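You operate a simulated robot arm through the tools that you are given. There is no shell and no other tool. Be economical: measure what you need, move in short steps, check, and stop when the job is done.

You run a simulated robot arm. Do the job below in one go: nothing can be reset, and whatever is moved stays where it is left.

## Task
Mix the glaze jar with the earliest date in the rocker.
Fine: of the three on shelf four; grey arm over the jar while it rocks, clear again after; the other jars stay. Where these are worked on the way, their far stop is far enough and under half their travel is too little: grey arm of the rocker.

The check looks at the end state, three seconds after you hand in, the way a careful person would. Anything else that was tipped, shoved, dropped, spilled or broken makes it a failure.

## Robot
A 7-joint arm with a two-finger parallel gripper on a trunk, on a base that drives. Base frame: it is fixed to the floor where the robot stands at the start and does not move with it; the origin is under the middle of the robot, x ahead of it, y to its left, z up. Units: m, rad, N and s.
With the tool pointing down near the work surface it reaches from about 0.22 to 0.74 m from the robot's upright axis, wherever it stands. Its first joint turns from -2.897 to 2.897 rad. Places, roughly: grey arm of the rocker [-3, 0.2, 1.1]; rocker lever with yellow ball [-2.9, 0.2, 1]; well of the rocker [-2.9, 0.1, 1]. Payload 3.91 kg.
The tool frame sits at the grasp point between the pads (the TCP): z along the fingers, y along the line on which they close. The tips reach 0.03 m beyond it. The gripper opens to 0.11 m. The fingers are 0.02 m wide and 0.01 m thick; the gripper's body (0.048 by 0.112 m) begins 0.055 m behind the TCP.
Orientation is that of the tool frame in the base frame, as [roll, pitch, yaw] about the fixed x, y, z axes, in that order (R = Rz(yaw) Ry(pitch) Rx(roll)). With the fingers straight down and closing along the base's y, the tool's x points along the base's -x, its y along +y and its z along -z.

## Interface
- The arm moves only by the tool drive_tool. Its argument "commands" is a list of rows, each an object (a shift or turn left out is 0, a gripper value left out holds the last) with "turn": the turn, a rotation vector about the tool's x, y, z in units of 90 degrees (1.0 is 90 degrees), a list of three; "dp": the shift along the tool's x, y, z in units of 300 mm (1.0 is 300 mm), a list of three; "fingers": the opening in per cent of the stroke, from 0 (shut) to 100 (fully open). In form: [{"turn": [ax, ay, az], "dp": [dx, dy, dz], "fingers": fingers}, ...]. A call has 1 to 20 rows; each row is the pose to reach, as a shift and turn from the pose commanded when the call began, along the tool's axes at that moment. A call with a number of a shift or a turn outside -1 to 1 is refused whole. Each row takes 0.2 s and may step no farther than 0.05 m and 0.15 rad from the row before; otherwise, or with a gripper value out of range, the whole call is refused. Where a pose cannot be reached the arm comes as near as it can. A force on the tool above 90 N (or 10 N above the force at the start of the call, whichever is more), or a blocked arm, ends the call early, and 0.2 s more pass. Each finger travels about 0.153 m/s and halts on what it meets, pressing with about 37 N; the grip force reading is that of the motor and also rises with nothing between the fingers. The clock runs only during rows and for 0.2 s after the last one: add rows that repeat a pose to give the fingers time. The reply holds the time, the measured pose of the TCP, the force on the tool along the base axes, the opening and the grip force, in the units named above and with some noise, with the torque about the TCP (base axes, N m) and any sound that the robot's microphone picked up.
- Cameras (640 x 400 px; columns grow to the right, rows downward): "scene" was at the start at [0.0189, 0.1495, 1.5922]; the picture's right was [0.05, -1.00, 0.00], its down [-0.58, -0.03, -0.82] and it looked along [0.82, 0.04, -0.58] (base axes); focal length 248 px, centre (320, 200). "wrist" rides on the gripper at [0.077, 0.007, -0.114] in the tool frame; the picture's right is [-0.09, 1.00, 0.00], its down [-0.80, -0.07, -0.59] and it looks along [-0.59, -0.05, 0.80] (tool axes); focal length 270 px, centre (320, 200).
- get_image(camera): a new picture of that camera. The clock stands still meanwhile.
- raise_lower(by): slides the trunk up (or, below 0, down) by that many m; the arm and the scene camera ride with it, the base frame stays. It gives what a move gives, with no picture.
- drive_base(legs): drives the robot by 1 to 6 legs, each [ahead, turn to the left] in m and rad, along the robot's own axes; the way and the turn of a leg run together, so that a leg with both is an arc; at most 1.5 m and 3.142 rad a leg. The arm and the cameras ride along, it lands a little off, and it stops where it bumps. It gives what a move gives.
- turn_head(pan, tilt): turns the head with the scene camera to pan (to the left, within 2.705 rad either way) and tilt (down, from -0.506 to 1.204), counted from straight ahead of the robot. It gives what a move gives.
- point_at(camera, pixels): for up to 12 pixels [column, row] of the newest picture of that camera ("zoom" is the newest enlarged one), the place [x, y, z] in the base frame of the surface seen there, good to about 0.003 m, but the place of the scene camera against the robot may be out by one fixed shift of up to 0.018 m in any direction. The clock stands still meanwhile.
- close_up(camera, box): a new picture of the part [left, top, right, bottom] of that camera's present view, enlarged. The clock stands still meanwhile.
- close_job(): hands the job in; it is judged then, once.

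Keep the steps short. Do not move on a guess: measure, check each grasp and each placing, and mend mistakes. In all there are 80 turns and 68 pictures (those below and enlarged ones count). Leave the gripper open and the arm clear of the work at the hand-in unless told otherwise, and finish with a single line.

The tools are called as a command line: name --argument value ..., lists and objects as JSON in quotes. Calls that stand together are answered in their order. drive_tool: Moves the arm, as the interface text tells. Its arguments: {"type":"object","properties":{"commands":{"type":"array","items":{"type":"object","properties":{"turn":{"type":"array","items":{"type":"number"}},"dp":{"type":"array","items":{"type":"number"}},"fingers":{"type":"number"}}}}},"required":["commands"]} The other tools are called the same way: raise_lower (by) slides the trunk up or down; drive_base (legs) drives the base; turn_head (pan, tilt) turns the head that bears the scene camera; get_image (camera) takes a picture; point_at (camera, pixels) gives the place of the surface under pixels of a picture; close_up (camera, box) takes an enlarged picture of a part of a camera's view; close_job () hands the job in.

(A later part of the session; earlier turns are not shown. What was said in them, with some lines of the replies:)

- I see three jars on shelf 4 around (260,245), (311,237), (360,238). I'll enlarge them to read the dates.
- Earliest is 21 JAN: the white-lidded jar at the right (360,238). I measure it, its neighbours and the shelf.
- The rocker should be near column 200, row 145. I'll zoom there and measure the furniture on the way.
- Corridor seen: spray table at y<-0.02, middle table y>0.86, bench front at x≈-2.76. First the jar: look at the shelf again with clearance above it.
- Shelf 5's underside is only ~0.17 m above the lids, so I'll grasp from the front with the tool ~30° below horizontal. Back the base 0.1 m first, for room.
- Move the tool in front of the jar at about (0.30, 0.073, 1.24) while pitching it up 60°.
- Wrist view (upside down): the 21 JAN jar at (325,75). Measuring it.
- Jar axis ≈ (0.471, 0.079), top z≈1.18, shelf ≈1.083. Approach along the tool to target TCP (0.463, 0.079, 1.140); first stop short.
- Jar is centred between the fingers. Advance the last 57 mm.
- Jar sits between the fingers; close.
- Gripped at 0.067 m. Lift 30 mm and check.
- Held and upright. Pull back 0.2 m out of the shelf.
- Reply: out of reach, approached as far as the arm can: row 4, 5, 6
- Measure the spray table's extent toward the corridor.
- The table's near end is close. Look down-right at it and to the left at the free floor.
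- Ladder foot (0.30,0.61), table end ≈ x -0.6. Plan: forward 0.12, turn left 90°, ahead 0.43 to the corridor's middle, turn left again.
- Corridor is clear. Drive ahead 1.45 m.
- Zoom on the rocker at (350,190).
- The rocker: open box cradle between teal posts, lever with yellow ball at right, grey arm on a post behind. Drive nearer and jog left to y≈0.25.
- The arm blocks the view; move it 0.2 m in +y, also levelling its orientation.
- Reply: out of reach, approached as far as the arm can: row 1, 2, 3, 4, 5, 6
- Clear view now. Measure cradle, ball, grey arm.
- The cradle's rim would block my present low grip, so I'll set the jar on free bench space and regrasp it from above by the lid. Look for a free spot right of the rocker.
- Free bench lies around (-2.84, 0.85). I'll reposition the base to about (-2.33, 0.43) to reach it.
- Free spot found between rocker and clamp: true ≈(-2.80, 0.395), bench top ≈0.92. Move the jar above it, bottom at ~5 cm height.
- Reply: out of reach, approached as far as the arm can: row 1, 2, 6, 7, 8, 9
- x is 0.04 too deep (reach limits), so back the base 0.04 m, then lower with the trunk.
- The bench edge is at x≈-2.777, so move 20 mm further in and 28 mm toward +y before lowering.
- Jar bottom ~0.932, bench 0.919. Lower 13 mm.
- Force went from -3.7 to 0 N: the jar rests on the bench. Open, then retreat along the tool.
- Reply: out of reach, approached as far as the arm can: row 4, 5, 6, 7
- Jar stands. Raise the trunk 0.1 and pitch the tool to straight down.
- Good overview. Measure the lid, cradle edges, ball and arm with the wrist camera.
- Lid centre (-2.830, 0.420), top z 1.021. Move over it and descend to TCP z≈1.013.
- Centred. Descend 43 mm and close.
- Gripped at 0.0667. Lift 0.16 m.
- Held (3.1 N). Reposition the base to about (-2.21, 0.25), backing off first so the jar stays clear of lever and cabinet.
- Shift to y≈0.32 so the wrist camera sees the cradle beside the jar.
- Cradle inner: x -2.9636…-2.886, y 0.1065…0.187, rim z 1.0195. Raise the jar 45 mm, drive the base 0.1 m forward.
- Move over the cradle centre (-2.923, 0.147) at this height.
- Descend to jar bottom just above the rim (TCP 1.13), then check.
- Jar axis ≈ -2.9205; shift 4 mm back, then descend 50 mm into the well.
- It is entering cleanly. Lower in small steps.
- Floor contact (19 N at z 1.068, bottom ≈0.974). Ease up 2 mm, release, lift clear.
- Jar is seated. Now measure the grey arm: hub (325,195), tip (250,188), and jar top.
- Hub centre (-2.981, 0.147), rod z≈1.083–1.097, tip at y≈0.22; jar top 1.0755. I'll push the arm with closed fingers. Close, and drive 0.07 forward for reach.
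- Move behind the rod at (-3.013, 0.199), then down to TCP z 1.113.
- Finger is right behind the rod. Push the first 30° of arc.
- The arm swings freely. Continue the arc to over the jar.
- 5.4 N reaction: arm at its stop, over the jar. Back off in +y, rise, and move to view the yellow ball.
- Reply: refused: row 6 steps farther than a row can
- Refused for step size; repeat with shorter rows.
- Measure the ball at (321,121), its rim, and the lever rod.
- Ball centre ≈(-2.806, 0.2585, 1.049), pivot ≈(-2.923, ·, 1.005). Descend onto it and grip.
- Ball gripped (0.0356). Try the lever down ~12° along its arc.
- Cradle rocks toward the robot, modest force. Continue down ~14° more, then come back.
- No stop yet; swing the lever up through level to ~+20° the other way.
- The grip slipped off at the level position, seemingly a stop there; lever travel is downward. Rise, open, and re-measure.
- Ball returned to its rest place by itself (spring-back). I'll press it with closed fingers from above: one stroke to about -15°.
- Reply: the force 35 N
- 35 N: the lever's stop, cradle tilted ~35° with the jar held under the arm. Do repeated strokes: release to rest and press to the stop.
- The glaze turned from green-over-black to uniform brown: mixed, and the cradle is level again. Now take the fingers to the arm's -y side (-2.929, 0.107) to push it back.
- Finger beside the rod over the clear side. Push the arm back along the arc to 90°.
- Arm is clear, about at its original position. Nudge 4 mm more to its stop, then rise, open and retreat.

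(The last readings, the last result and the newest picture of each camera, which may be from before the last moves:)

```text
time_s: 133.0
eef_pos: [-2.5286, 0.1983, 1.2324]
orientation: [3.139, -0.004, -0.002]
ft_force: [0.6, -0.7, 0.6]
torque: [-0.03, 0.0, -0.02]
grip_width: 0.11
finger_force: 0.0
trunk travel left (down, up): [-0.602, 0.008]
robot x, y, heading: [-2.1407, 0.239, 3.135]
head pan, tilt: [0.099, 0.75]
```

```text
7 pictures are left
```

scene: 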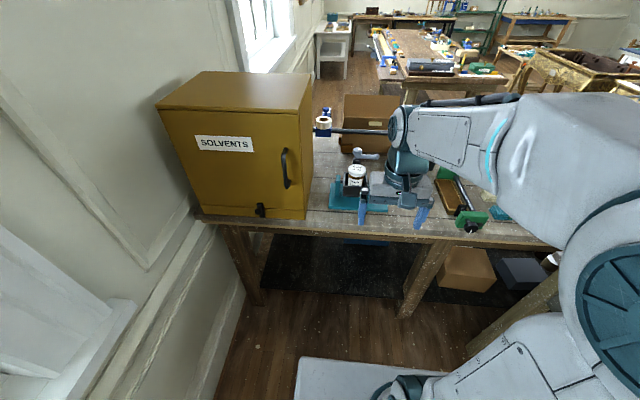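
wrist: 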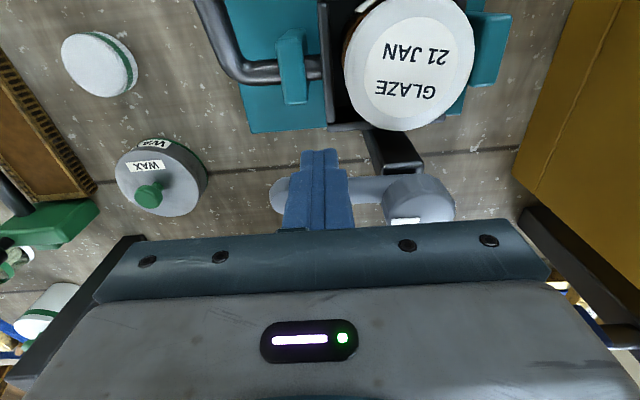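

Check the rocker once more, enlarged.

close_up --camera "scene" --box '[315, 130, 435, 225]'

```text
4.21 times, centred on (375, 178) of scene
```

zoom: 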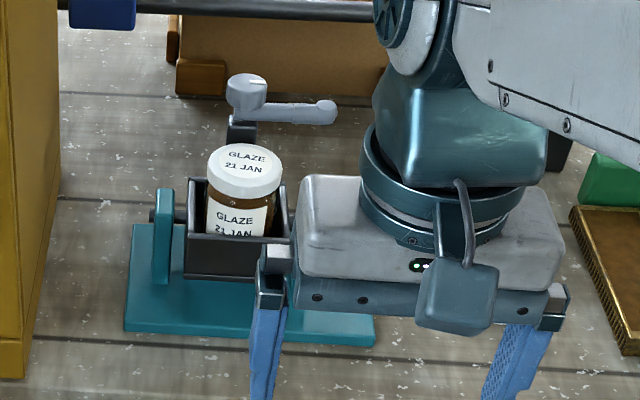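

The 21 JAN jar stands mixed (brown) in the level cradle, the grey arm is back clear, and the gripper is open and away. Handing in.

close_job

```text
The job is handed in.
```

The 21 JAN glaze jar, the earliest of the three on shelf four, has been mixed in the rocker and left there, with the grey arm swung clear and the other jars untouched.
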